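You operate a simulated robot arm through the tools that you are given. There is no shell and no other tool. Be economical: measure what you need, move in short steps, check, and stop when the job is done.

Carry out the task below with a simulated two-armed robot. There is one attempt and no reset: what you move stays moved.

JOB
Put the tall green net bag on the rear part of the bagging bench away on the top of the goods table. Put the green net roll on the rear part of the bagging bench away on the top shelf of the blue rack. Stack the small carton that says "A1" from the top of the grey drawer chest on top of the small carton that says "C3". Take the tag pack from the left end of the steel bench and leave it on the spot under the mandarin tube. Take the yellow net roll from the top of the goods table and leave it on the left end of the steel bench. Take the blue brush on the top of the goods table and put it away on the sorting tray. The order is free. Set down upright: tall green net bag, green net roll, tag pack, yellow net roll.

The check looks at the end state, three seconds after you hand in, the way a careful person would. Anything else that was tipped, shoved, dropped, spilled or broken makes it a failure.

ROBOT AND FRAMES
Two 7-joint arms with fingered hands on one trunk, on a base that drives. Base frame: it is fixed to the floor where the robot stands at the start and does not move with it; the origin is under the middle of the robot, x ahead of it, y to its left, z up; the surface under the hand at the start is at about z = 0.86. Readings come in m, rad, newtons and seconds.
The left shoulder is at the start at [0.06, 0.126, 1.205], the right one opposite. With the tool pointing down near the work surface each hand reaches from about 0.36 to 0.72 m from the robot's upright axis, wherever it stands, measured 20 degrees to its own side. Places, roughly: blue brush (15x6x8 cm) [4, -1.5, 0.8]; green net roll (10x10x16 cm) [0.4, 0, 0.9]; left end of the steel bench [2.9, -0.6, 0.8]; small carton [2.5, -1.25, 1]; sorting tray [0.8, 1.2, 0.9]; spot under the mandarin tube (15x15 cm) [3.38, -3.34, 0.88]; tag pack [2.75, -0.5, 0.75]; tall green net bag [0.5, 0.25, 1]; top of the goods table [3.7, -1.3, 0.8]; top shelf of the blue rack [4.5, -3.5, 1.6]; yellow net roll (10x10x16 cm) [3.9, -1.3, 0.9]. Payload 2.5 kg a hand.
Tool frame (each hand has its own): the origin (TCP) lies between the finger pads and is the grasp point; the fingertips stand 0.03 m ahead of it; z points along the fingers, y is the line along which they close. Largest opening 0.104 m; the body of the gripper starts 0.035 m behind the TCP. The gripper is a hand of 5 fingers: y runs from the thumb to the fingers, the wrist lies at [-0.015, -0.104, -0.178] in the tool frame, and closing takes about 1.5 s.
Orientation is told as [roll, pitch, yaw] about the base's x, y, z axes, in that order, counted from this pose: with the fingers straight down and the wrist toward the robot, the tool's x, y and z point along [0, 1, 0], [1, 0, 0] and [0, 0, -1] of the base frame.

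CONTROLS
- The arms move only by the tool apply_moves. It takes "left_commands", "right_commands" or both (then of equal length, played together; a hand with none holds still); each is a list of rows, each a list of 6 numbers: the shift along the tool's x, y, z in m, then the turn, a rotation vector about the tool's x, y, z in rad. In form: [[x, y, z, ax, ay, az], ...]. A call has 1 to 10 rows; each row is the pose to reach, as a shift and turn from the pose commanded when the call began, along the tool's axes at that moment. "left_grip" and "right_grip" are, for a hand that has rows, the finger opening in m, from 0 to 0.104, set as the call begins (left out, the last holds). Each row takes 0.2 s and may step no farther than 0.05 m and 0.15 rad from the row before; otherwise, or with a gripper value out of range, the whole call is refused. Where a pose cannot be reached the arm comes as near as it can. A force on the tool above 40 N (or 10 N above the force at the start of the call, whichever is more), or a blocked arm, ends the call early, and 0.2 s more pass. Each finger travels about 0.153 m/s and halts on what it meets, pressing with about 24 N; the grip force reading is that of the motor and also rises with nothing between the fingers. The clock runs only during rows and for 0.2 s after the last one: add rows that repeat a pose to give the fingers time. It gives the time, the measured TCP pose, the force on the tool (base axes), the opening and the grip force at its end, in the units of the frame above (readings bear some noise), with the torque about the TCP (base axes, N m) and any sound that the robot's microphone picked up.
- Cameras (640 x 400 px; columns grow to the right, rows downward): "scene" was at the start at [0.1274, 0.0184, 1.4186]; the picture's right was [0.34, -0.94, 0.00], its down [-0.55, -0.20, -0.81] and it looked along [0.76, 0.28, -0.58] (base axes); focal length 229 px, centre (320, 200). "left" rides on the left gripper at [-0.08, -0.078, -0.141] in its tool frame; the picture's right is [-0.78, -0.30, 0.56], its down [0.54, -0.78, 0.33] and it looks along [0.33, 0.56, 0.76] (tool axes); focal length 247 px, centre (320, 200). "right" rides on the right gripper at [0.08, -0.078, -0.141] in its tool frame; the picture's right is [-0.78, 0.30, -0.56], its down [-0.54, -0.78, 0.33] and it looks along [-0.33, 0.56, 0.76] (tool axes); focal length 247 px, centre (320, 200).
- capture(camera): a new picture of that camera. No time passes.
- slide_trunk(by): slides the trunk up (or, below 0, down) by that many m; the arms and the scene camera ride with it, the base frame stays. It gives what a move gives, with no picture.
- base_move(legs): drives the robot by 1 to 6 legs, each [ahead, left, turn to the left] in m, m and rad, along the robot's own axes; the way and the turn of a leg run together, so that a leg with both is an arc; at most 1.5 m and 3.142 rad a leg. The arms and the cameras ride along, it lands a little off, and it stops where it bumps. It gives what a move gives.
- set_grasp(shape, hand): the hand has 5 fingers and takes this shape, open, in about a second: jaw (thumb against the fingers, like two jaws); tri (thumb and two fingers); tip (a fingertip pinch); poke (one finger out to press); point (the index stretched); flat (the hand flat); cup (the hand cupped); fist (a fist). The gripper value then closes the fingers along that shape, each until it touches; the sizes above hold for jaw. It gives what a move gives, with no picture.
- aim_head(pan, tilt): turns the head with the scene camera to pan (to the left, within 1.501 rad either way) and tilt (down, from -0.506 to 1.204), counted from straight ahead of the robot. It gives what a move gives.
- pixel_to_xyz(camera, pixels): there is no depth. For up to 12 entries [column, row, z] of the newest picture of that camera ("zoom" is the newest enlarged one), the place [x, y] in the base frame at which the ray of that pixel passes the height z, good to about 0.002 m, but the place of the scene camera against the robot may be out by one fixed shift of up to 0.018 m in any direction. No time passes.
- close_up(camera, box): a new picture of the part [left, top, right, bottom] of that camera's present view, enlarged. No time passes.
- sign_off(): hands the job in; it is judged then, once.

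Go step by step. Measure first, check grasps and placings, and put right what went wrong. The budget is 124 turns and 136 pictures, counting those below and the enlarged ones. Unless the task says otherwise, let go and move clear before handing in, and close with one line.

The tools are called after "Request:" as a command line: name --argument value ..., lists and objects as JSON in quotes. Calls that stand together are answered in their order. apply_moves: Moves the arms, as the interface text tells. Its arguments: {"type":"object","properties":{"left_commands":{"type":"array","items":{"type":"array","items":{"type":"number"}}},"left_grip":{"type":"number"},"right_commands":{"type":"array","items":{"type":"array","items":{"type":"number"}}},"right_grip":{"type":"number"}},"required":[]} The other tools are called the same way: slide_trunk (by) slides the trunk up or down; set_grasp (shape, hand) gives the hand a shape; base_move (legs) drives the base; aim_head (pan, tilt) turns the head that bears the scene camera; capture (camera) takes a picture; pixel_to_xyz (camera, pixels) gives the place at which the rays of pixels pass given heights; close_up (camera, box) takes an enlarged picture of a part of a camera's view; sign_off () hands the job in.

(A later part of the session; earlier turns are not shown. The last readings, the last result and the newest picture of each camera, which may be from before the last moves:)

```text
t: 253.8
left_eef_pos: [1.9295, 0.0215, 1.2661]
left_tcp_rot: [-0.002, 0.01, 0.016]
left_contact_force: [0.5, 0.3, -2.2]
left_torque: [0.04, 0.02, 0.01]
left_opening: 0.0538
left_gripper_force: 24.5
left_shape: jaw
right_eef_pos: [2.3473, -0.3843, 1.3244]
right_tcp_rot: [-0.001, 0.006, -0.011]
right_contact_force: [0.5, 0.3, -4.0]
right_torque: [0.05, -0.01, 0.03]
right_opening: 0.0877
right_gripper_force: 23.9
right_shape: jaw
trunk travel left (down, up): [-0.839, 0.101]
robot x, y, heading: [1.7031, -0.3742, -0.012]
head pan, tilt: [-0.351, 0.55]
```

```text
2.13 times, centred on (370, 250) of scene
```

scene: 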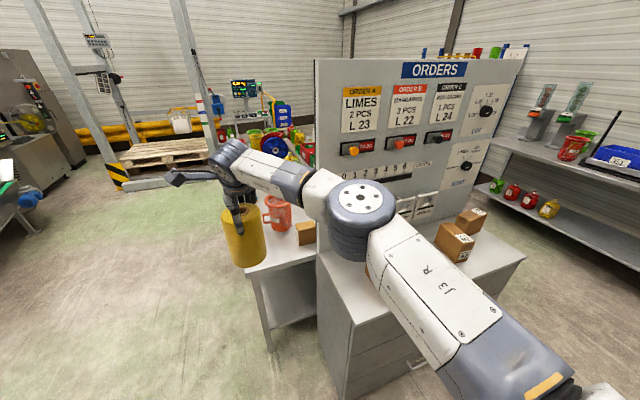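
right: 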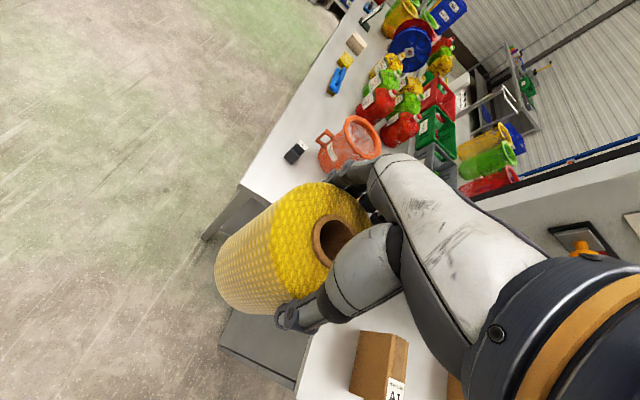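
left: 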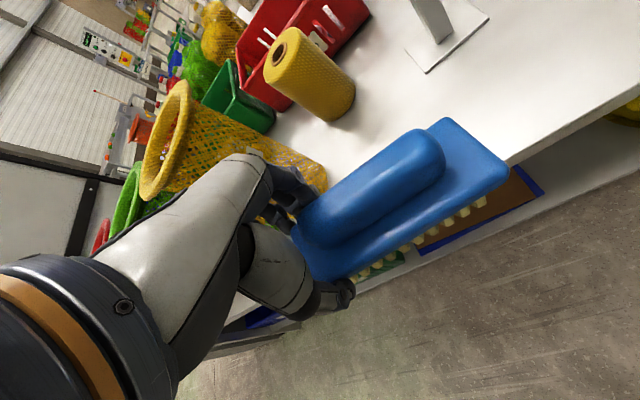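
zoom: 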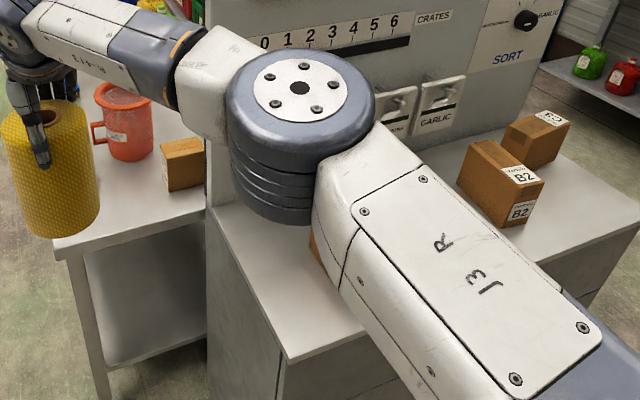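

The tag pack is at about (2.83,-0.44) and the orange bag at (2.98,-0.6). A free spot for the roll is near (2.76,-0.57). Approaching from the north keeps my elbow clear of the orders board, so I drive around there.

Request:
base_move --legs '[[0, 0.78, 0.012], [1.12, 0, 0], [0, 0, -1.57]]'

Request:
aim_head --pan -0.05 --tilt 0.8

Request:
capture --camera "scene"

```text
t: 267.2
left_eef_pos: [3.2186, 0.1778, 1.2663]
left_tcp_rot: [-0.002, 0.011, -1.561]
left_contact_force: [-0.8, -0.2, -0.7]
left_torque: [0.01, -0.05, 0.0]
left_opening: 0.0539
left_gripper_force: 23.8
left_shape: jaw
right_eef_pos: [2.8117, -0.2391, 1.3236]
right_tcp_rot: [-0.001, 0.007, -1.586]
right_contact_force: [-0.5, 0.1, -3.7]
right_torque: [0.01, -0.03, 0.0]
right_opening: 0.0873
right_gripper_force: 23.9
right_shape: jaw
trunk travel left (down, up): [-0.839, 0.101]
robot x, y, heading: [2.8217, 0.4105, -1.588]
head pan, tilt: [-0.351, 0.55]
```

```text
t: 268.0
left_eef_pos: [3.2178, 0.1772, 1.2668]
left_tcp_rot: [-0.003, 0.01, -1.562]
left_contact_force: [0.4, 0.0, -0.9]
left_torque: [0.01, -0.06, 0.0]
left_opening: 0.0536
left_gripper_force: 23.5
left_shape: jaw
right_eef_pos: [2.8116, -0.2388, 1.3245]
right_tcp_rot: [-0.002, 0.006, -1.587]
right_contact_force: [0.6, 0.6, -3.3]
right_torque: [0.03, -0.02, 0.02]
right_opening: 0.0877
right_gripper_force: 24.3
right_shape: jaw
trunk travel left (down, up): [-0.839, 0.101]
robot x, y, heading: [2.8246, 0.4082, -1.589]
head pan, tilt: [-0.051, 0.799]
```

```text
32 pictures are left
```

scene: 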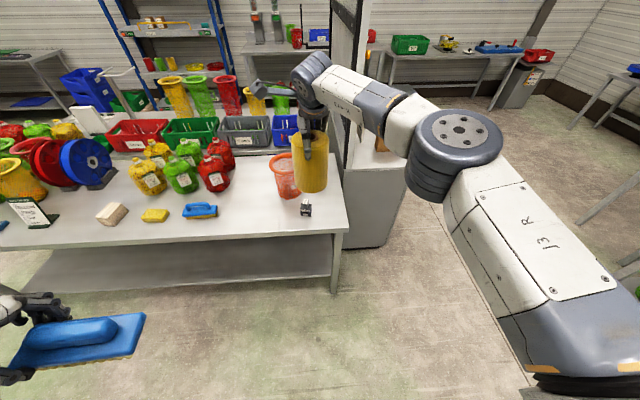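

The spot must stay clear of the small carton (about y -0.63 to -0.72), so I choose (2.71,-0.47) for the roll. I'll pull the arm in, then drive up and lower the trunk.

Request:
apply_moves --right_commands '[[-0.03, -0.03, 0, 0, 0, 0], [-0.06, -0.06, 0, 0, 0, 0], [-0.09, -0.09, 0, 0, 0, 0], [-0.1, -0.125, 0, 0, 0, 0], [-0.1, -0.125, 0, 0, 0, 0]]'

Request:
base_move --legs '[[0.36, 0, 0.018]]'

Request:
slide_trunk --by -0.26

Request:
capture --camera "right"

```text
t: 269.2
left_eef_pos: [3.2193, 0.1772, 1.2659]
left_tcp_rot: [-0.004, 0.011, -1.562]
left_contact_force: [0.7, 0.2, -1.1]
left_torque: [0.0, -0.05, 0.0]
left_opening: 0.0537
left_gripper_force: 23.8
left_shape: jaw
right_eef_pos: [2.7148, -0.1123, 1.3261]
right_tcp_rot: [-0.003, 0.004, -1.586]
right_contact_force: [0.1, -0.5, -4.6]
right_torque: [0.0, -0.03, -0.02]
right_opening: 0.0873
right_gripper_force: 23.8
right_shape: jaw
trunk travel left (down, up): [-0.839, 0.101]
robot x, y, heading: [2.8242, 0.4095, -1.583]
head pan, tilt: [-0.051, 0.799]
```

```text
t: 271.5
left_eef_pos: [3.217, -0.1706, 1.2667]
left_tcp_rot: [-0.003, 0.011, -1.546]
left_contact_force: [-0.6, 0.1, -2.1]
left_torque: [-0.01, -0.06, 0.01]
left_opening: 0.0537
left_gripper_force: 23.8
left_shape: jaw
right_eef_pos: [2.7179, -0.469, 1.3265]
right_tcp_rot: [-0.002, 0.006, -1.572]
right_contact_force: [0.0, 0.1, -3.4]
right_torque: [0.03, -0.04, 0.01]
right_opening: 0.0876
right_gripper_force: 23.9
right_shape: jaw
trunk travel left (down, up): [-0.839, 0.101]
robot x, y, heading: [2.8147, 0.0561, -1.576]
head pan, tilt: [-0.051, 0.799]
```

```text
t: 274.1
left_eef_pos: [3.2171, -0.1715, 1.0062]
left_tcp_rot: [-0.003, 0.01, -1.546]
left_contact_force: [0.3, -0.1, -1.6]
left_torque: [-0.04, -0.08, -0.03]
left_opening: 0.0534
left_gripper_force: 23.9
left_shape: jaw
right_eef_pos: [2.7178, -0.4683, 1.066]
right_tcp_rot: [-0.003, 0.005, -1.573]
right_contact_force: [0.0, -0.5, -4.3]
right_torque: [0.01, -0.01, 0.01]
right_opening: 0.0875
right_gripper_force: 24.1
right_shape: jaw
trunk travel left (down, up): [-0.579, 0.361]
robot x, y, heading: [2.8176, 0.0538, -1.577]
head pan, tilt: [-0.051, 0.799]
```

```text
31 pictures are left
```

right: 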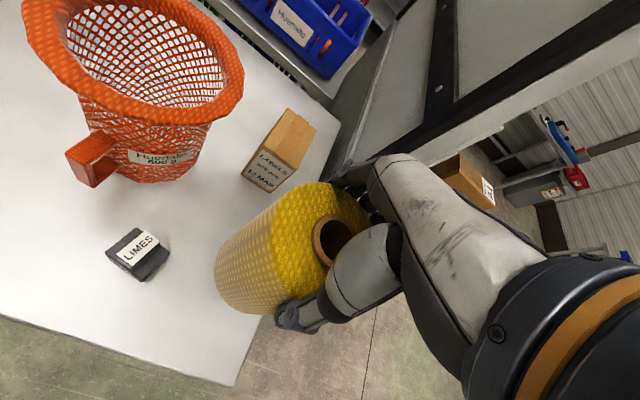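

The roll hangs over free bench surface, clear of the tag pack, the orange bag and a "LABELS" carton. I'll lower it to contact.

Request:
apply_moves --right_commands '[[0, 0, 0.04, 0, 0, 0], [0, 0, 0.08, 0, 0, 0], [0, 0, 0.098, 0, 0, 0], [0, 0, 0.105, 0, 0, 0], [0, 0, 0.11, 0, 0, 0], [0, 0, 0.11, 0, 0, 0]]'

```text
t: 275.5
left_eef_pos: [3.2163, -0.1707, 1.007]
left_tcp_rot: [-0.004, 0.007, -1.545]
left_contact_force: [-0.2, -0.6, -2.1]
left_torque: [0.04, -0.07, -0.04]
left_opening: 0.0536
left_gripper_force: 24.3
left_shape: jaw
right_eef_pos: [2.7182, -0.4677, 0.9573]
right_tcp_rot: [0.001, 0.001, -1.57]
right_contact_force: [0.4, 3.5, 7.8]
right_torque: [-0.06, 0.06, -0.02]
right_opening: 0.0872
right_gripper_force: 24.1
right_shape: jaw
trunk travel left (down, up): [-0.579, 0.361]
robot x, y, heading: [2.817, 0.0565, -1.577]
head pan, tilt: [-0.051, 0.799]
```

The roll touches down at z 0.957 with 8 N. I'll open and lift straight up.

Request:
apply_moves --right_commands '[[0, 0, 0.002, 0, 0, 0], [0, 0, 0, 0, 0, 0], [0, 0, 0, 0, 0, 0], [0, 0, -0.01, 0, 0, 0], [0, 0, -0.025, 0, 0, 0], [0, 0, -0.045, 0, 0, 0], [0, 0, -0.08, 0, 0, 0], [0, 0, -0.12, 0, 0, 0], [0, 0, -0.12, 0, 0, 0]]' --right_grip 0.104

Request:
capture --camera "right"

```text
t: 277.5
left_eef_pos: [3.2169, -0.1699, 1.0072]
left_tcp_rot: [-0.001, 0.013, -1.546]
left_contact_force: [0.0, 0.6, -1.7]
left_torque: [0.02, -0.05, 0.01]
left_opening: 0.0536
left_gripper_force: 24.2
left_shape: jaw
right_eef_pos: [2.7177, -0.4681, 1.0754]
right_tcp_rot: [-0.001, 0.005, -1.573]
right_contact_force: [0.3, -0.1, -0.1]
right_torque: [0.01, -0.01, -0.02]
right_opening: 0.1039
right_gripper_force: 0.1
right_shape: jaw
trunk travel left (down, up): [-0.579, 0.361]
robot x, y, heading: [2.8215, 0.0553, -1.579]
head pan, tilt: [-0.051, 0.799]
```

```text
30 pictures are left
```

right: 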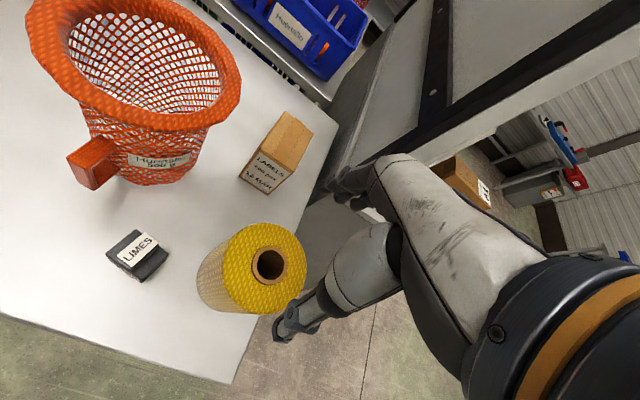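

The yellow roll stands upright on the bench's left end. Next is the tag pack at (138,255), so I'll zoom in and measure it.

Request:
close_up --camera "right" --box '[80, 200, 200, 300]'

Request:
pixel_to_xyz --camera "right" --pixels '[[107, 251, 0.85], [135, 229, 0.85], [168, 256, 0.85], [140, 283, 0.8], [107, 251, 0.8], [168, 256, 0.8], [138, 250, 0.87], [250, 264, 0.955]]'

```text
4.00 times, centred on (140, 250) of right
```

zoom: 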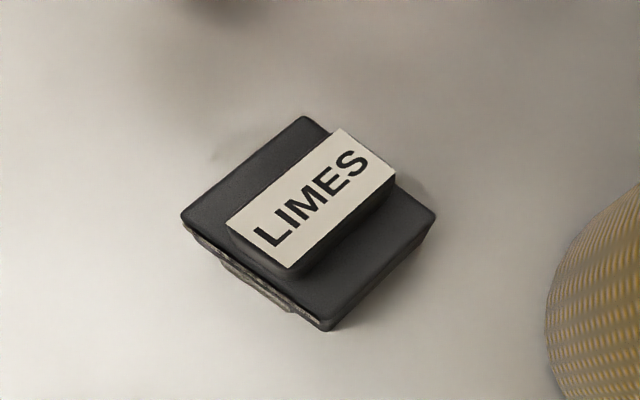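

```text
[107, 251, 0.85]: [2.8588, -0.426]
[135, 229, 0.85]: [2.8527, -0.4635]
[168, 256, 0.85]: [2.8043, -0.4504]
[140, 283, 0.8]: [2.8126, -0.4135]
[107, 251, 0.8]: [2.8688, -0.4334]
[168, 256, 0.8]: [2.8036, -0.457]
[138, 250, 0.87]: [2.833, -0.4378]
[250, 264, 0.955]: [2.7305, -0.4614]
```

The LIMES tag pack is a low block about 5.5 × 4 cm, centred at (2.835,-0.4425) and turned about 0.2 rad. I'll move above it, turn to match, and look before the last descent.

Request:
apply_moves --right_commands '[[0.035, -0.01, 0, 0, 0, 0.07], [0.075, -0.02, 0, 0, 0, 0.14], [0.117, -0.026, 0, 0, 0, 0.21], [0.117, -0.026, 0.045, 0, 0, 0.21], [0.117, -0.026, 0.09, 0, 0, 0.21], [0.117, -0.026, 0.135, 0, 0, 0.21], [0.117, -0.026, 0.165, 0, 0, 0.21], [0.117, -0.026, 0.165, 0, 0, 0.21]]' --right_grip 0.075

Request:
capture --camera "right"

```text
t: 279.3
left_eef_pos: [3.2172, -0.1704, 1.0064]
left_tcp_rot: [-0.005, 0.01, -1.547]
left_contact_force: [1.5, 0.7, -1.4]
left_torque: [-0.01, -0.08, 0.02]
left_opening: 0.0538
left_gripper_force: 23.6
left_shape: jaw
right_eef_pos: [2.8334, -0.4411, 0.9101]
right_tcp_rot: [-0.002, 0.004, -1.781]
right_contact_force: [-0.5, 0.0, 0.5]
right_torque: [0.04, -0.01, -0.03]
right_opening: 0.0757
right_gripper_force: 0.0
right_shape: jaw
trunk travel left (down, up): [-0.579, 0.361]
robot x, y, heading: [2.8214, 0.0551, -1.571]
head pan, tilt: [-0.051, 0.799]
```

```text
28 pictures are left
```

right: 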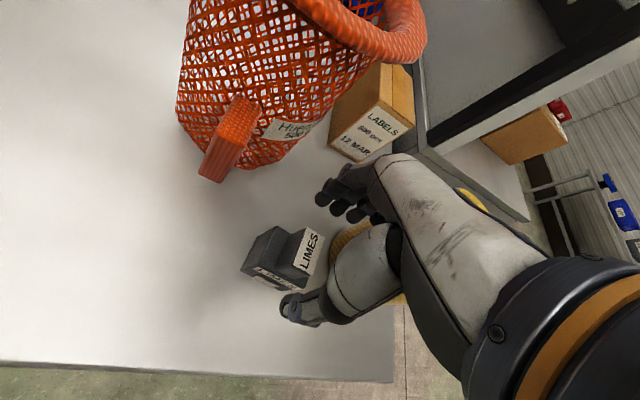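

The pack appears taller than I thought, with a label on top and in front. I'll measure it again from here.

Request:
pixel_to_xyz --camera "right" --pixels '[[240, 270, 0.8], [303, 290, 0.8], [285, 262, 0.82], [310, 248, 0.84], [323, 237, 0.84], [268, 227, 0.84], [303, 276, 0.84], [241, 270, 0.82]]'

Request:
close_up --camera "right" --box '[220, 200, 380, 320]'

```text
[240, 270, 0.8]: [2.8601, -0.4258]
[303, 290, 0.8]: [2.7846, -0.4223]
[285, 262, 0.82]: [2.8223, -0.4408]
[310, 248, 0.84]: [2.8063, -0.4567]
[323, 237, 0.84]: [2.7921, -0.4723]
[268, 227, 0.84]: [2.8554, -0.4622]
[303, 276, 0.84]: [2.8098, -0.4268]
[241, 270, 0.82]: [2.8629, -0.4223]
```

```text
3.33 times, centred on (300, 260) of right
```

zoom: 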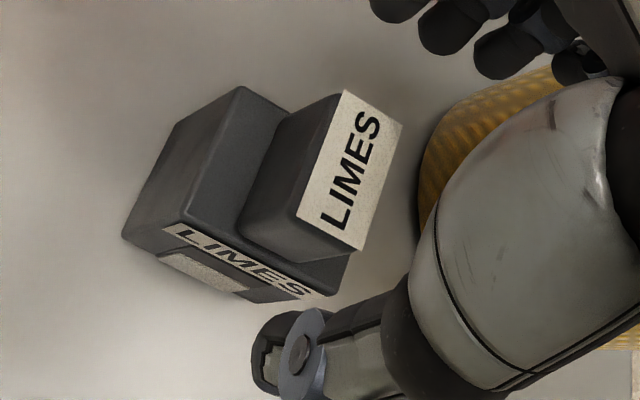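

The pack is about 5–6 cm tall with a raised label block, centred at (2.830,-0.435). I'll adjust, lower around it and close.

Request:
apply_moves --right_commands '[[-0.004, -0.005, 0.015, 0, 0, 0], [-0.004, -0.005, 0.035, 0, 0, 0], [-0.004, -0.005, 0.052, 0, 0, 0], [-0.004, -0.005, 0.052, 0, 0, 0]]'

Request:
apply_moves --right_commands '[[0, 0, 0, 0, 0, 0], [0, 0, 0, 0, 0, 0], [0, 0, 0, 0, 0, 0], [0, 0, 0, 0, 0, 0], [0, 0, 0, 0, 0, 0], [0, 0, -0.03, 0, 0, 0], [0, 0, -0.07, 0, 0, 0], [0, 0, -0.11, 0, 0, 0], [0, 0, -0.11, 0, 0, 0]]' --right_grip 0.0

Request:
capture --camera "right"

```text
t: 280.3
left_eef_pos: [3.2177, -0.1709, 1.0059]
left_tcp_rot: [-0.003, 0.009, -1.547]
left_contact_force: [-0.5, -0.6, -1.5]
left_torque: [0.06, -0.05, 0.0]
left_opening: 0.0538
left_gripper_force: 24.3
left_shape: jaw
right_eef_pos: [2.831, -0.4355, 0.8596]
right_tcp_rot: [-0.005, 0.006, -1.782]
right_contact_force: [-0.6, -0.3, 0.4]
right_torque: [-0.01, 0.0, -0.03]
right_opening: 0.0752
right_gripper_force: 0.1
right_shape: jaw
trunk travel left (down, up): [-0.579, 0.361]
robot x, y, heading: [2.8186, 0.0567, -1.572]
head pan, tilt: [-0.051, 0.799]
```

```text
t: 282.3
left_eef_pos: [3.2171, -0.1701, 1.0057]
left_tcp_rot: [-0.005, 0.009, -1.547]
left_contact_force: [0.3, -0.4, -1.3]
left_torque: [0.0, -0.07, 0.02]
left_opening: 0.0535
left_gripper_force: 24.0
left_shape: jaw
right_eef_pos: [2.8321, -0.4344, 0.9701]
right_tcp_rot: [-0.003, 0.006, -1.782]
right_contact_force: [-0.2, 0.3, -1.8]
right_torque: [0.01, -0.02, -0.03]
right_opening: 0.0346
right_gripper_force: 24.0
right_shape: jaw
trunk travel left (down, up): [-0.579, 0.361]
robot x, y, heading: [2.8178, 0.0526, -1.573]
head pan, tilt: [-0.051, 0.799]
```

```text
26 pictures are left
```

right: 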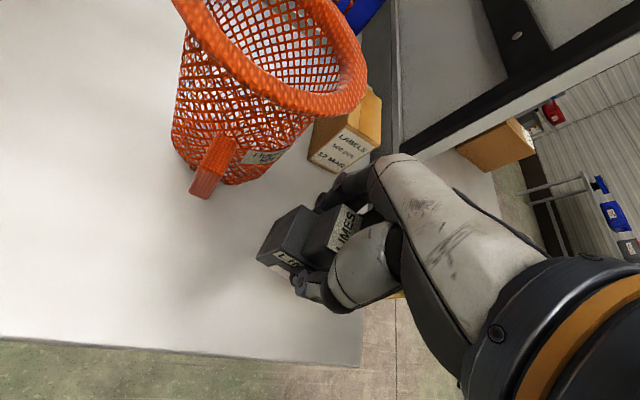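

The tag pack is held upright with 24 N. Next is the brush: I back off, turn toward the sorting tray, and look for access from its east side.

Request:
slide_trunk --by 0.15

Request:
base_move --legs '[[-0.4, 0, 0], [0, 0, -1.9]]'

Request:
aim_head --pan 0.0 --tilt 0.55

Request:
capture --camera "scene"

```text
t: 284.1
left_eef_pos: [3.2172, -0.1701, 1.1558]
left_tcp_rot: [-0.003, 0.011, -1.546]
left_contact_force: [-0.1, -0.6, -2.1]
left_torque: [-0.02, -0.09, 0.02]
left_opening: 0.0538
left_gripper_force: 23.9
left_shape: jaw
right_eef_pos: [2.8326, -0.4345, 1.1193]
right_tcp_rot: [-0.003, 0.007, -1.782]
right_contact_force: [-0.5, 0.1, -1.3]
right_torque: [0.01, 0.03, 0.01]
right_opening: 0.0344
right_gripper_force: 24.0
right_shape: jaw
trunk travel left (down, up): [-0.729, 0.211]
robot x, y, heading: [2.8176, 0.0561, -1.577]
head pan, tilt: [-0.051, 0.799]
```

```text
t: 291.1
left_eef_pos: [2.4838, 0.1337, 1.1558]
left_tcp_rot: [-0.001, 0.01, 2.86]
left_contact_force: [-0.2, -1.2, -1.3]
left_torque: [-0.06, -0.03, -0.06]
left_opening: 0.053
left_gripper_force: 24.2
left_shape: jaw
right_eef_pos: [2.3492, 0.5804, 1.1185]
right_tcp_rot: [-0.003, 0.005, 2.624]
right_contact_force: [0.0, -0.7, -0.3]
right_torque: [-0.05, -0.01, 0.0]
right_opening: 0.0343
right_gripper_force: 24.5
right_shape: jaw
trunk travel left (down, up): [-0.729, 0.211]
robot x, y, heading: [2.8231, 0.4458, 2.829]
head pan, tilt: [-0.051, 0.799]
```

```text
t: 291.8
left_eef_pos: [2.4841, 0.135, 1.1554]
left_tcp_rot: [-0.003, 0.01, 2.86]
left_contact_force: [1.2, -0.1, -1.3]
left_torque: [-0.05, 0.04, 0.04]
left_opening: 0.0536
left_gripper_force: 23.8
left_shape: jaw
right_eef_pos: [2.349, 0.5813, 1.1203]
right_tcp_rot: [-0.004, 0.007, 2.623]
right_contact_force: [0.1, 1.3, -1.7]
right_torque: [0.01, 0.0, -0.01]
right_opening: 0.0344
right_gripper_force: 23.6
right_shape: jaw
trunk travel left (down, up): [-0.729, 0.211]
robot x, y, heading: [2.8208, 0.4444, 2.83]
head pan, tilt: [0.0, 0.55]
```

```text
25 pictures are left
```

scene: 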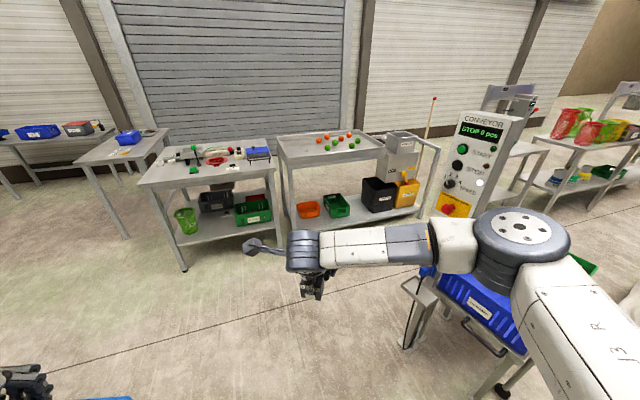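

The sorting tray (275–385,130–170) is reachable from the east, left of the conveyor panel. I'll measure the tray and obstacles.

Request:
pixel_to_xyz --camera "scene" --pixels '[[288, 163, 0.9], [382, 157, 0.9], [276, 138, 0.9], [350, 132, 0.9], [310, 152, 0.88], [293, 228, 0.0], [405, 348, 0.0], [440, 215, 0.0], [272, 180, 0.86], [415, 285, 0.6], [335, 145, 0.88]]'

Request:
close_up --camera "scene" --box '[220, 90, 460, 240]'

```text
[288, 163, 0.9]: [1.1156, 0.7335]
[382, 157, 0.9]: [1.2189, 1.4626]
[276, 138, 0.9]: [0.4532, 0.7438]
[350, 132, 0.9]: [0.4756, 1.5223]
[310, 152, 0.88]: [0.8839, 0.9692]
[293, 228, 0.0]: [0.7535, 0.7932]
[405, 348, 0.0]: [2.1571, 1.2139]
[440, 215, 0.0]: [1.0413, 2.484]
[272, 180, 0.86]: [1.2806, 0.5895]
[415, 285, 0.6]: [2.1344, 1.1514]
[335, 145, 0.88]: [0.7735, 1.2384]
```

```text
2.67 times, centred on (340, 165) of scene
```

zoom: 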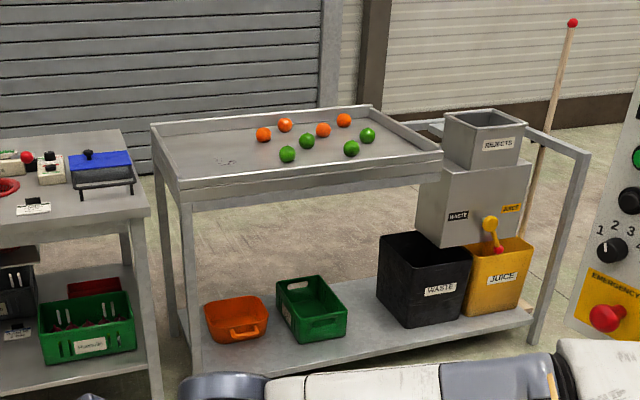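

The tray spans x 0.46–1.2, y 0.74–1.5, and its south-east part near (0.98,0.90) is empty. I'll drive to its east side, facing it.

Request:
base_move --legs '[[0, 0, 0.312], [1.15, 0, 0], [0, -0.68, 0]]'

Request:
apply_moves --left_commands '[[-0.02, 0.04, 0, 0, 0, 0], [-0.04, 0.08, 0, 0, 0, 0], [-0.06, 0.12, 0, 0, 0, 0], [-0.08, 0.16, 0, 0, 0, 0], [-0.1, 0.2, 0, 0, 0, 0], [-0.11, 0.24, 0, 0, 0, 0], [-0.11, 0.27, 0, 0, 0, 0], [-0.11, 0.27, 0, 0, 0, 0]]' --right_commands '[[-0.02, 0, 0, 0, 0, 0], [-0.04, 0, 0, 0, 0, 0], [-0.06, 0, 0, 0, 0, 0], [-0.08, 0, 0, 0, 0, 0], [-0.1, 0, 0, 0, 0, 0], [-0.12, 0, 0, 0, 0, 0], [-0.12, 0, 0, 0, 0, 0], [-0.12, 0, 0, 0, 0, 0]]'

Request:
aim_head --pan 0.2 --tilt 0.85

Request:
capture --camera "scene"

```text
t: 302.0
left_eef_pos: [1.4424, 0.7229, 1.1563]
left_tcp_rot: [-0.002, 0.01, -3.117]
left_contact_force: [0.2, 0.1, -1.1]
left_torque: [-0.08, -0.02, 0.01]
left_opening: 0.0533
left_gripper_force: 23.7
left_shape: jaw
right_eef_pos: [1.1787, 1.1077, 1.1201]
right_tcp_rot: [-0.002, 0.007, 2.933]
right_contact_force: [0.3, 0.1, 0.1]
right_torque: [0.0, -0.01, -0.01]
right_opening: 0.0344
right_gripper_force: 24.3
right_shape: jaw
trunk travel left (down, up): [-0.729, 0.211]
robot x, y, heading: [1.6672, 1.1196, 3.139]
head pan, tilt: [0.0, 0.55]
```

```text
t: 303.8
left_eef_pos: [1.1719, 0.8257, 1.1519]
left_tcp_rot: [-0.003, 0.009, -3.118]
left_contact_force: [-0.2, 0.7, -1.9]
left_torque: [-0.08, -0.01, 0.01]
left_opening: 0.0536
left_gripper_force: 23.8
left_shape: jaw
right_eef_pos: [1.204, 1.2252, 1.1204]
right_tcp_rot: [-0.003, 0.003, 2.934]
right_contact_force: [-0.2, 0.4, -0.9]
right_torque: [0.04, 0.01, -0.05]
right_opening: 0.0344
right_gripper_force: 24.2
right_shape: jaw
trunk travel left (down, up): [-0.729, 0.211]
robot x, y, heading: [1.6688, 1.1204, 3.139]
head pan, tilt: [0.0, 0.55]
```

```text
t: 304.6
left_eef_pos: [1.172, 0.8258, 1.1521]
left_tcp_rot: [-0.005, 0.011, -3.117]
left_contact_force: [0.1, -0.3, -1.7]
left_torque: [-0.09, 0.02, 0.03]
left_opening: 0.0529
left_gripper_force: 24.7
left_shape: jaw
right_eef_pos: [1.2036, 1.2242, 1.1186]
right_tcp_rot: [-0.004, 0.006, 2.931]
right_contact_force: [0.0, 1.1, -1.2]
right_torque: [0.03, 0.02, -0.03]
right_opening: 0.0343
right_gripper_force: 23.6
right_shape: jaw
trunk travel left (down, up): [-0.729, 0.211]
robot x, y, heading: [1.6687, 1.1224, 3.139]
head pan, tilt: [0.201, 0.85]
```

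```text
23 pictures are left
```

scene: 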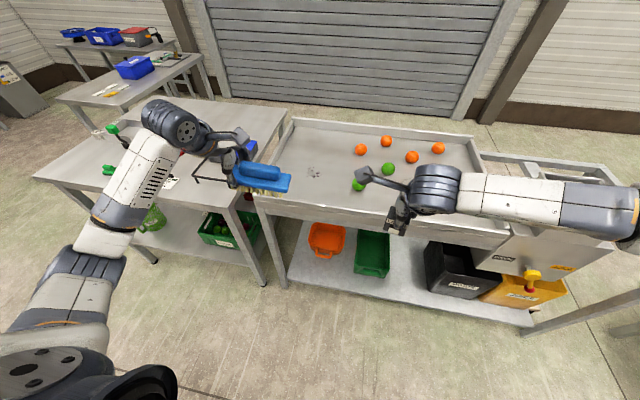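

The brush is over the tray's south edge and needs to go further in. I'll measure the tray rim and the nearest lime.

Request:
pixel_to_xyz --camera "scene" --pixels '[[358, 184, 0.89], [262, 195, 0.92], [292, 122, 0.92], [505, 230, 0.92], [330, 190, 0.87], [315, 172, 0.87], [300, 150, 0.87]]'

Request:
capture --camera "left"

```text
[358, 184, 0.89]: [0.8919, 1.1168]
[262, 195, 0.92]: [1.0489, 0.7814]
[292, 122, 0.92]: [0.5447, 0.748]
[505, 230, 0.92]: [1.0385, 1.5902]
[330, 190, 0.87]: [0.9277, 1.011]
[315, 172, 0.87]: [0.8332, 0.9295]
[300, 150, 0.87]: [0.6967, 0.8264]
```

```text
22 pictures are left
```

left: 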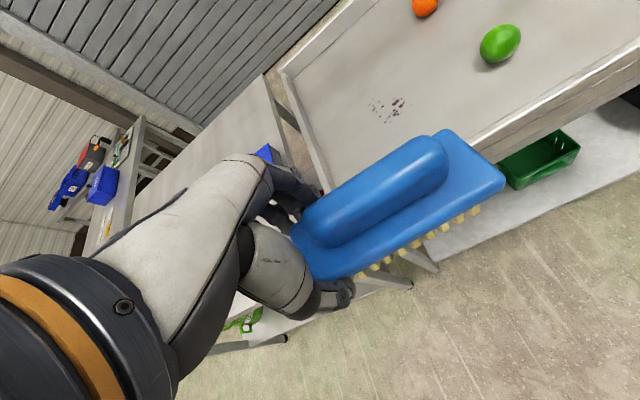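

The tray's east rim is at x about 1.05 and its floor is free around (0.87,0.92). I'll move the base 25 cm closer, shift the hand, and lower to just above the floor.

Request:
base_move --legs '[[0.25, 0, 0]]'

Request:
apply_moves --left_commands '[[-0.03, 0.03, 0.0, 0, 0, 0], [-0.065, 0.05, 0.02, 0, 0, 0], [-0.065, 0.05, 0.06, 0, 0, 0], [-0.065, 0.05, 0.1, 0, 0, 0], [-0.065, 0.05, 0.14, 0, 0, 0], [-0.065, 0.05, 0.165, 0, 0, 0], [-0.065, 0.05, 0.165, 0, 0, 0]]'

Request:
capture --camera "left"

```text
t: 306.5
left_eef_pos: [0.9211, 0.8252, 1.1523]
left_tcp_rot: [-0.004, 0.011, -3.116]
left_contact_force: [0.2, 0.4, -1.4]
left_torque: [-0.03, -0.02, -0.01]
left_opening: 0.0534
left_gripper_force: 23.7
left_shape: jaw
right_eef_pos: [0.9524, 1.2252, 1.118]
right_tcp_rot: [-0.004, 0.005, 2.934]
right_contact_force: [0.7, 0.4, -0.5]
right_torque: [0.02, -0.01, 0.01]
right_opening: 0.0345
right_gripper_force: 24.3
right_shape: jaw
trunk travel left (down, up): [-0.729, 0.211]
robot x, y, heading: [1.4203, 1.1257, 3.14]
head pan, tilt: [0.201, 0.85]
```

```text
t: 308.1
left_eef_pos: [0.8753, 0.8891, 0.9886]
left_tcp_rot: [-0.002, 0.009, -3.116]
left_contact_force: [-0.4, 0.5, -1.0]
left_torque: [-0.09, -0.02, 0.02]
left_opening: 0.0533
left_gripper_force: 24.1
left_shape: jaw
right_eef_pos: [0.9535, 1.2241, 1.1183]
right_tcp_rot: [-0.002, 0.004, 2.935]
right_contact_force: [0.4, 0.1, -0.6]
right_torque: [0.0, -0.03, 0.0]
right_opening: 0.0342
right_gripper_force: 24.3
right_shape: jaw
trunk travel left (down, up): [-0.729, 0.211]
robot x, y, heading: [1.4175, 1.1223, 3.14]
head pan, tilt: [0.201, 0.85]
```

```text
21 pictures are left
```

left: 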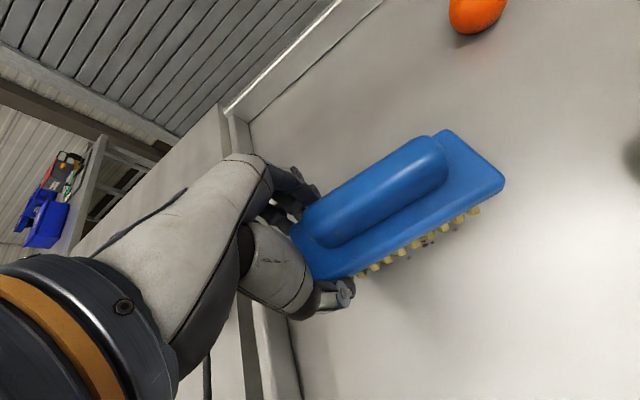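

The brush is over the empty tray floor. I'll lower until it touches.

Request:
apply_moves --left_commands '[[0, 0, 0.02, 0, 0, 0], [0, 0, 0.035, 0, 0, 0], [0, 0, 0.05, 0, 0, 0], [0, 0, 0.062, 0, 0, 0], [0, 0, 0.072, 0, 0, 0], [0, 0, 0.08, 0, 0, 0], [0, 0, 0.088, 0, 0, 0], [0, 0, 0.096, 0, 0, 0]]'

```text
t: 309.7
left_eef_pos: [0.8655, 0.8926, 0.9106]
left_tcp_rot: [-0.01, -0.018, -3.116]
left_contact_force: [5.5, 1.6, 19.2]
left_torque: [-0.01, -0.41, -0.04]
left_opening: 0.0519
left_gripper_force: 23.8
left_shape: jaw
right_eef_pos: [0.9531, 1.2243, 1.1184]
right_tcp_rot: [-0.003, 0.004, 2.933]
right_contact_force: [0.1, -0.5, -1.3]
right_torque: [0.02, -0.04, 0.0]
right_opening: 0.0342
right_gripper_force: 23.5
right_shape: jaw
trunk travel left (down, up): [-0.729, 0.211]
robot x, y, heading: [1.4189, 1.118, 3.143]
head pan, tilt: [0.201, 0.85]
stopped in row 8 (left hand): the force on the tool passed its limit at 44 N (the readings are from after the stop); the commanded pose is now the measured one
```

The brush is down on the tray floor (z 0.91). I'll open and lift away.

Request:
apply_moves --left_commands '[[0, 0, -0.003, 0, 0, 0], [0, 0, -0.003, 0, 0, 0], [0, 0, -0.003, 0, 0, 0], [0, 0, -0.02, 0, 0, 0], [0, 0, -0.06, 0, 0, 0], [0, 0, -0.1, 0, 0, 0], [0, 0, -0.14, 0, 0, 0], [0, 0, -0.18, 0, 0, 0], [0, 0, -0.2, 0, 0, 0]]' --left_grip 0.1

Request:
capture --camera "left"

```text
t: 311.7
left_eef_pos: [0.8703, 0.8876, 1.1065]
left_tcp_rot: [-0.004, -0.005, -3.115]
left_contact_force: [-0.2, 0.9, -0.2]
left_torque: [0.02, 0.04, 0.01]
left_opening: 0.0997
left_gripper_force: 0.1
left_shape: jaw
right_eef_pos: [0.9532, 1.2248, 1.1192]
right_tcp_rot: [-0.003, 0.003, 2.933]
right_contact_force: [0.7, 0.1, -0.9]
right_torque: [0.01, 0.02, -0.03]
right_opening: 0.0346
right_gripper_force: 24.2
right_shape: jaw
trunk travel left (down, up): [-0.729, 0.211]
robot x, y, heading: [1.4172, 1.1227, 3.144]
head pan, tilt: [0.201, 0.85]
```

```text
20 pictures are left
```

left: 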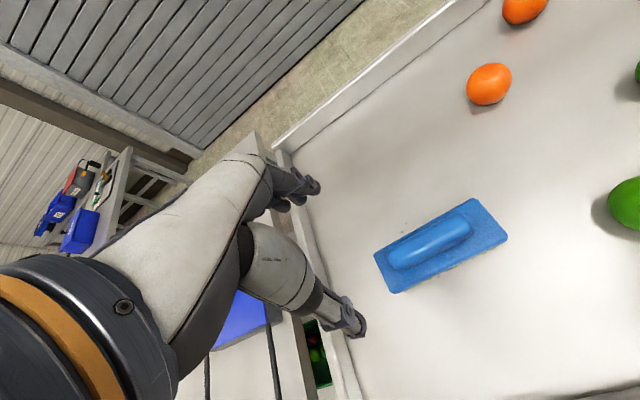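

The brush lies in the sorting tray. Next is the A1 carton: I raise the trunk, back off and drive to the chest's front.

Request:
slide_trunk --by 0.15

Request:
base_move --legs '[[-0.24, 0, 0], [0, 1.1, 0], [0, 1.05, 0], [0, 0, 3.14]]'

Request:
aim_head --pan 0.0 --tilt 0.75

Request:
capture --camera "scene"

```text
t: 313.4
left_eef_pos: [0.8692, 0.8874, 1.2566]
left_tcp_rot: [-0.004, -0.007, -3.115]
left_contact_force: [-0.6, -0.1, 0.7]
left_torque: [0.0, -0.05, 0.0]
left_opening: 0.0996
left_gripper_force: 0.1
left_shape: jaw
right_eef_pos: [0.9529, 1.2241, 1.2691]
right_tcp_rot: [-0.004, 0.006, 2.933]
right_contact_force: [0.3, 0.0, -1.4]
right_torque: [-0.02, 0.04, -0.03]
right_opening: 0.0342
right_gripper_force: 24.2
right_shape: jaw
trunk travel left (down, up): [-0.879, 0.061]
robot x, y, heading: [1.4191, 1.1228, 3.142]
head pan, tilt: [0.201, 0.85]
```

```text
t: 332.9
left_eef_pos: [2.1682, -0.7782, 1.2562]
left_tcp_rot: [-0.004, -0.008, 0.059]
left_contact_force: [0.2, -0.5, -0.2]
left_torque: [0.04, 0.01, 0.01]
left_opening: 0.0994
left_gripper_force: 0.1
left_shape: jaw
right_eef_pos: [2.096, -1.1176, 1.2694]
right_tcp_rot: [-0.001, 0.005, -0.177]
right_contact_force: [-0.3, 0.4, -1.2]
right_torque: [0.03, -0.01, 0.0]
right_opening: 0.0338
right_gripper_force: 23.8
right_shape: jaw
trunk travel left (down, up): [-0.879, 0.061]
robot x, y, heading: [1.6299, -1.0291, 0.031]
head pan, tilt: [0.201, 0.85]
```

```text
t: 333.6
left_eef_pos: [2.1692, -0.7778, 1.2574]
left_tcp_rot: [-0.004, -0.009, 0.058]
left_contact_force: [0.6, 0.0, -0.1]
left_torque: [0.01, -0.02, -0.03]
left_opening: 0.0995
left_gripper_force: 0.1
left_shape: jaw
right_eef_pos: [2.0965, -1.1173, 1.2682]
right_tcp_rot: [-0.006, 0.007, -0.175]
right_contact_force: [-0.2, 0.9, -0.9]
right_torque: [0.03, -0.02, 0.01]
right_opening: 0.034
right_gripper_force: 23.8
right_shape: jaw
trunk travel left (down, up): [-0.879, 0.061]
robot x, y, heading: [1.6279, -1.0292, 0.03]
head pan, tilt: [0.0, 0.75]
```

```text
19 pictures are left
```

scene: 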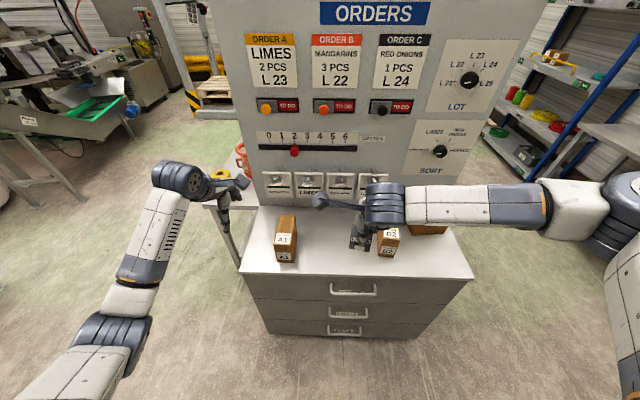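

A1 stands at (286,240) on the chest; B2 and another carton sit to the right. I'll look with the left hand camera, which is nearly above A1.

Request:
capture --camera "left"

Request:
close_up --camera "scene" --box '[230, 190, 490, 290]'

Request:
pixel_to_xyz --camera "scene" --pixels '[[276, 259, 0.9], [294, 262, 0.9], [280, 217, 1.0], [240, 272, 0.9], [472, 277, 0.9], [378, 254, 0.9], [396, 257, 0.9], [440, 234, 0.9]]'

```text
18 pictures are left
```

left: 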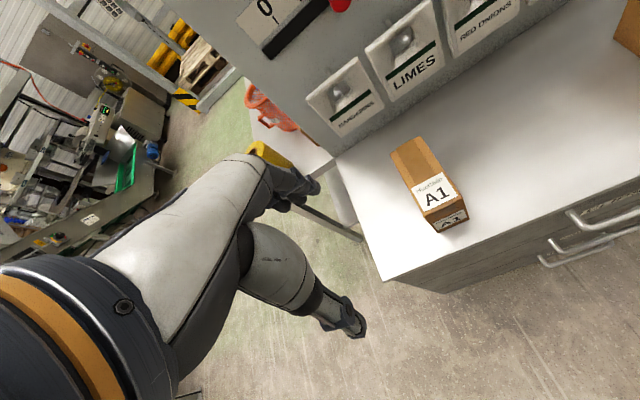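

```text
2.46 times, centred on (360, 240) of scene
```

zoom: 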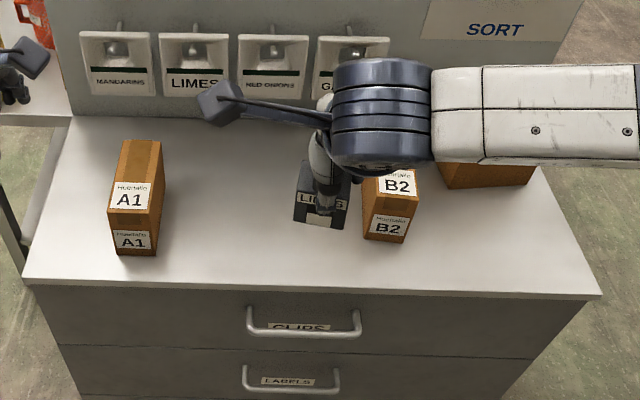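

```text
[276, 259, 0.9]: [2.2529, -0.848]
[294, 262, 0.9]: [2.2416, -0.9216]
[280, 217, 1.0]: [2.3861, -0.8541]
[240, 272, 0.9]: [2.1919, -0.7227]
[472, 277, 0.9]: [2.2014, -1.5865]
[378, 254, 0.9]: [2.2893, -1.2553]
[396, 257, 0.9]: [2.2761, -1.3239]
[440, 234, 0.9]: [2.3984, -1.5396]
```

A1's top face spans (391,153)–(466,190) in the left picture. I'll compute its place and height.

Request:
pixel_to_xyz --camera "left" --pixels '[[425, 212, 0.97], [463, 190, 0.97], [391, 155, 0.97], [424, 137, 0.97], [433, 232, 0.9], [468, 219, 0.9], [425, 212, 0.94], [463, 190, 0.94], [433, 232, 0.87], [382, 281, 0.9], [382, 281, 0.87]]'

Request:
close_up --camera "left" --box '[370, 120, 490, 240]'

```text
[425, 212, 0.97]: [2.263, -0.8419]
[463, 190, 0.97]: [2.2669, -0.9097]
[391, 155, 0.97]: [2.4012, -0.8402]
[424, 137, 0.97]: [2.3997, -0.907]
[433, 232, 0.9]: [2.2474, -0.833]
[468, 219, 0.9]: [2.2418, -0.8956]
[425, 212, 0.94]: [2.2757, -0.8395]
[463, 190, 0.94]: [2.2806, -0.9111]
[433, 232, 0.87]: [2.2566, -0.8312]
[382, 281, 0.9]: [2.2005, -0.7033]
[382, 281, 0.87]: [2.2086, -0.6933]
```

```text
3.33 times, centred on (430, 180) of left
```

zoom: 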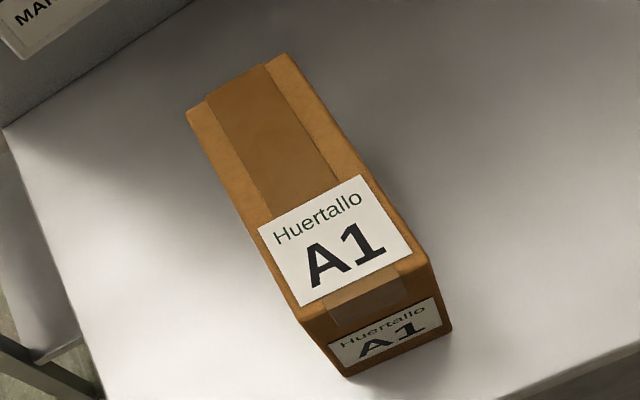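

A1 is about 15 × 7 cm, centred at (2.323,-0.876), top near z 0.98, aligned with x. I need the left hand turned 90° to close across its width, so I'll turn it while drawing in.

Request:
apply_moves --left_commands '[[-0.01, -0.01, 0, 0, 0, 0.145], [-0.02, -0.02, 0, 0, 0, 0.29], [-0.03, -0.03, 0.0, 0, 0, 0.435], [-0.04, -0.04, 0.0, 0, 0, 0.58], [-0.05, -0.05, 0.01, 0, 0, 0.725], [-0.06, -0.06, 0.02, 0, 0, 0.87], [-0.07, -0.07, 0.03, 0, 0, 1.015], [-0.08, -0.08, 0.04, 0, 0, 1.16], [-0.09, -0.08, 0.05, 0, 0, 1.305], [-0.098, -0.08, 0.06, 0, 0, 1.45]]'

```text
t: 335.8
left_eef_pos: [2.096, -0.8807, 1.1962]
left_tcp_rot: [0.006, -0.006, -1.395]
left_contact_force: [-0.1, -0.6, -0.3]
left_torque: [-0.03, 0.0, 0.01]
left_opening: 0.0997
left_gripper_force: 0.0
left_shape: jaw
right_eef_pos: [2.097, -1.1174, 1.2696]
right_tcp_rot: [-0.002, 0.007, -0.175]
right_contact_force: [0.9, 1.0, -0.8]
right_torque: [0.02, 0.02, 0.0]
right_opening: 0.0341
right_gripper_force: 24.2
right_shape: jaw
trunk travel left (down, up): [-0.879, 0.061]
robot x, y, heading: [1.6279, -1.029, 0.031]
head pan, tilt: [0.0, 0.75]
```

The turned pose is reachable. Now the base moves forward so the hand comes over A1, and I finish the turn and look.

Request:
base_move --legs '[[0.225, 0, 0]]'

Request:
apply_moves --left_commands '[[0, 0, 0.02, 0, 0, 0.09], [0, 0, 0.05, 0, 0, 0.175], [0, 0, 0.08, 0, 0, 0.175], [0, 0, 0.08, 0, 0, 0.175]]'

Request:
capture --camera "left"

```text
t: 337.5
left_eef_pos: [2.3212, -0.8711, 1.1963]
left_tcp_rot: [0.006, -0.006, -1.388]
left_contact_force: [0.6, 1.0, -0.1]
left_torque: [0.0, -0.02, -0.06]
left_opening: 0.0998
left_gripper_force: 0.0
left_shape: jaw
right_eef_pos: [2.3233, -1.1074, 1.2698]
right_tcp_rot: [-0.002, 0.004, -0.173]
right_contact_force: [0.0, 0.9, -1.2]
right_torque: [-0.03, 0.05, -0.01]
right_opening: 0.0341
right_gripper_force: 24.4
right_shape: jaw
trunk travel left (down, up): [-0.879, 0.061]
robot x, y, heading: [1.8527, -1.0215, 0.034]
head pan, tilt: [0.0, 0.75]
```

```text
t: 338.5
left_eef_pos: [2.3214, -0.8714, 1.117]
left_tcp_rot: [0.009, -0.006, -1.563]
left_contact_force: [0.3, 0.6, 0.1]
left_torque: [-0.01, -0.01, 0.01]
left_opening: 0.0996
left_gripper_force: 0.0
left_shape: jaw
right_eef_pos: [2.323, -1.1077, 1.2692]
right_tcp_rot: [-0.001, 0.005, -0.175]
right_contact_force: [-0.2, -0.7, -0.7]
right_torque: [-0.01, 0.02, -0.03]
right_opening: 0.0338
right_gripper_force: 23.5
right_shape: jaw
trunk travel left (down, up): [-0.879, 0.061]
robot x, y, heading: [1.8538, -1.0244, 0.037]
head pan, tilt: [0.0, 0.75]
```

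```text
15 pictures are left
```

left: 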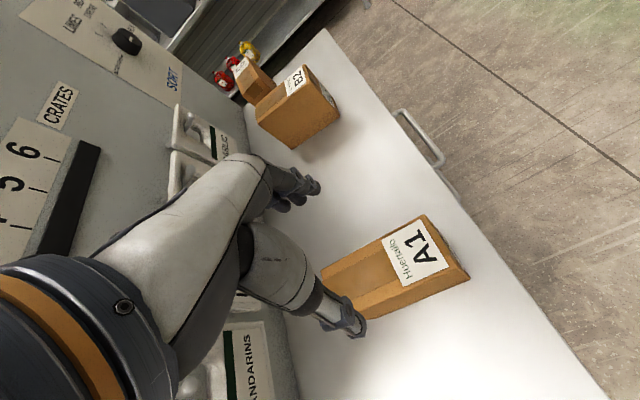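

A1 lies between thumb and fingers below. I'll measure the cartons seen at (255,80) and (300,105), then lower, grip A1 and lift it.

Request:
close_up --camera "left" --box '[210, 40, 350, 160]'

Request:
pixel_to_xyz --camera "left" --pixels '[[243, 58, 0.98], [231, 72, 0.98], [274, 82, 0.98], [252, 100, 0.98], [302, 65, 0.98], [285, 83, 0.98], [338, 103, 0.98], [298, 147, 0.9], [425, 215, 0.98], [470, 278, 0.98], [322, 272, 0.98], [250, 80, 0.98]]'

Request:
apply_moves --left_commands '[[0, 0.004, 0.04, 0, 0, 0], [0, 0.004, 0.08, 0, 0, 0], [0, 0.004, 0.12, 0, 0, 0], [0, 0.004, 0.14, 0, 0, 0], [0, 0.004, 0.155, 0, 0, 0], [0, 0.004, 0.155, 0, 0, 0]]'

Request:
apply_moves --left_commands '[[0, 0, 0, 0, 0, 0], [0, 0, 0, 0, 0, 0], [0, 0, 0, 0, 0, 0], [0, 0, 0, 0, 0, 0], [0, 0, 0, 0, 0, 0], [0, 0, -0.03, 0, 0, 0], [0, 0, -0.07, 0, 0, 0], [0, 0, -0.11, 0, 0, 0], [0, 0, -0.15, 0, 0, 0], [0, 0, -0.18, 0, 0, 0]]' --left_grip 0.0

Request:
capture --camera "left"

```text
3.33 times, centred on (280, 100) of left
```

zoom: 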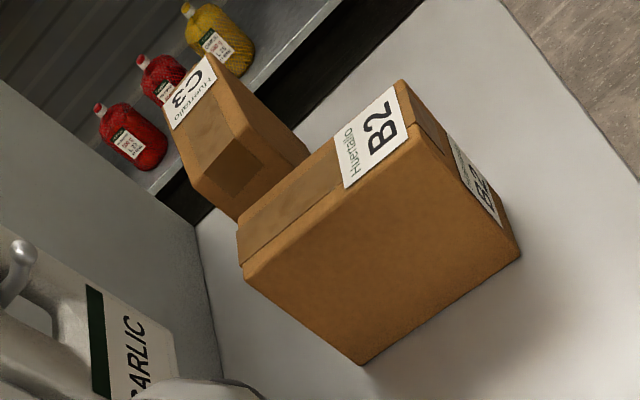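

```text
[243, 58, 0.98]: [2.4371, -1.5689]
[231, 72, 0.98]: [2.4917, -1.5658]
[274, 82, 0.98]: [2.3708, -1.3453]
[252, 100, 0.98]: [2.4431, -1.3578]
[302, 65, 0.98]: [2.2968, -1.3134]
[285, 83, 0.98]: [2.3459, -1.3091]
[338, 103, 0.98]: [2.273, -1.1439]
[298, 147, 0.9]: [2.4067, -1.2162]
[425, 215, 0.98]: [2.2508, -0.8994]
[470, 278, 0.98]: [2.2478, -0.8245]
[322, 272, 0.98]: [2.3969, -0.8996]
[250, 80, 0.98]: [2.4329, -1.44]
```

```text
t: 339.9
left_eef_pos: [2.3127, -0.8804, 0.9825]
left_tcp_rot: [0.008, -0.006, -1.565]
left_contact_force: [-0.5, 0.4, -0.1]
left_torque: [0.08, 0.01, -0.03]
left_opening: 0.1008
left_gripper_force: 0.2
left_shape: jaw
left hand out of reach, approached as far as the arm can: row 4, 5, 6
right_eef_pos: [2.3242, -1.1079, 1.2697]
right_tcp_rot: [-0.004, 0.004, -0.173]
right_contact_force: [-0.3, -0.2, -1.2]
right_torque: [0.03, 0.01, 0.04]
right_opening: 0.0341
right_gripper_force: 23.9
right_shape: jaw
trunk travel left (down, up): [-0.879, 0.061]
robot x, y, heading: [1.8522, -1.0219, 0.035]
head pan, tilt: [0.0, 0.75]
```

```text
t: 342.1
left_eef_pos: [2.3122, -0.8771, 1.1623]
left_tcp_rot: [0.007, -0.004, -1.565]
left_contact_force: [-0.3, -0.7, -7.4]
left_torque: [-0.12, 0.09, 0.02]
left_opening: 0.0626
left_gripper_force: 24.2
left_shape: jaw
right_eef_pos: [2.3236, -1.1073, 1.268]
right_tcp_rot: [-0.004, 0.004, -0.174]
right_contact_force: [0.3, -0.5, -0.3]
right_torque: [0.02, -0.01, 0.0]
right_opening: 0.034
right_gripper_force: 23.8
right_shape: jaw
trunk travel left (down, up): [-0.879, 0.061]
robot x, y, heading: [1.8561, -1.0223, 0.039]
head pan, tilt: [0.0, 0.75]
```

```text
13 pictures are left
```

left: 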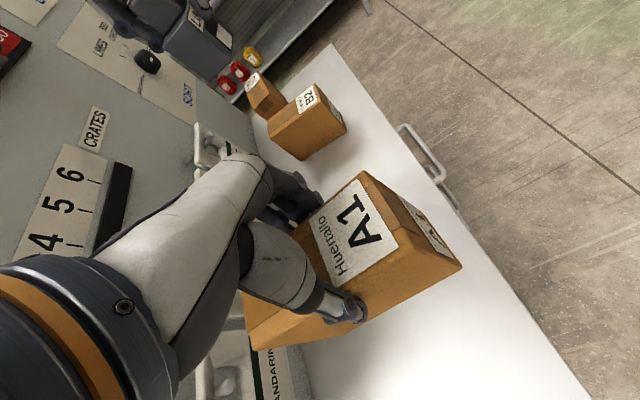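

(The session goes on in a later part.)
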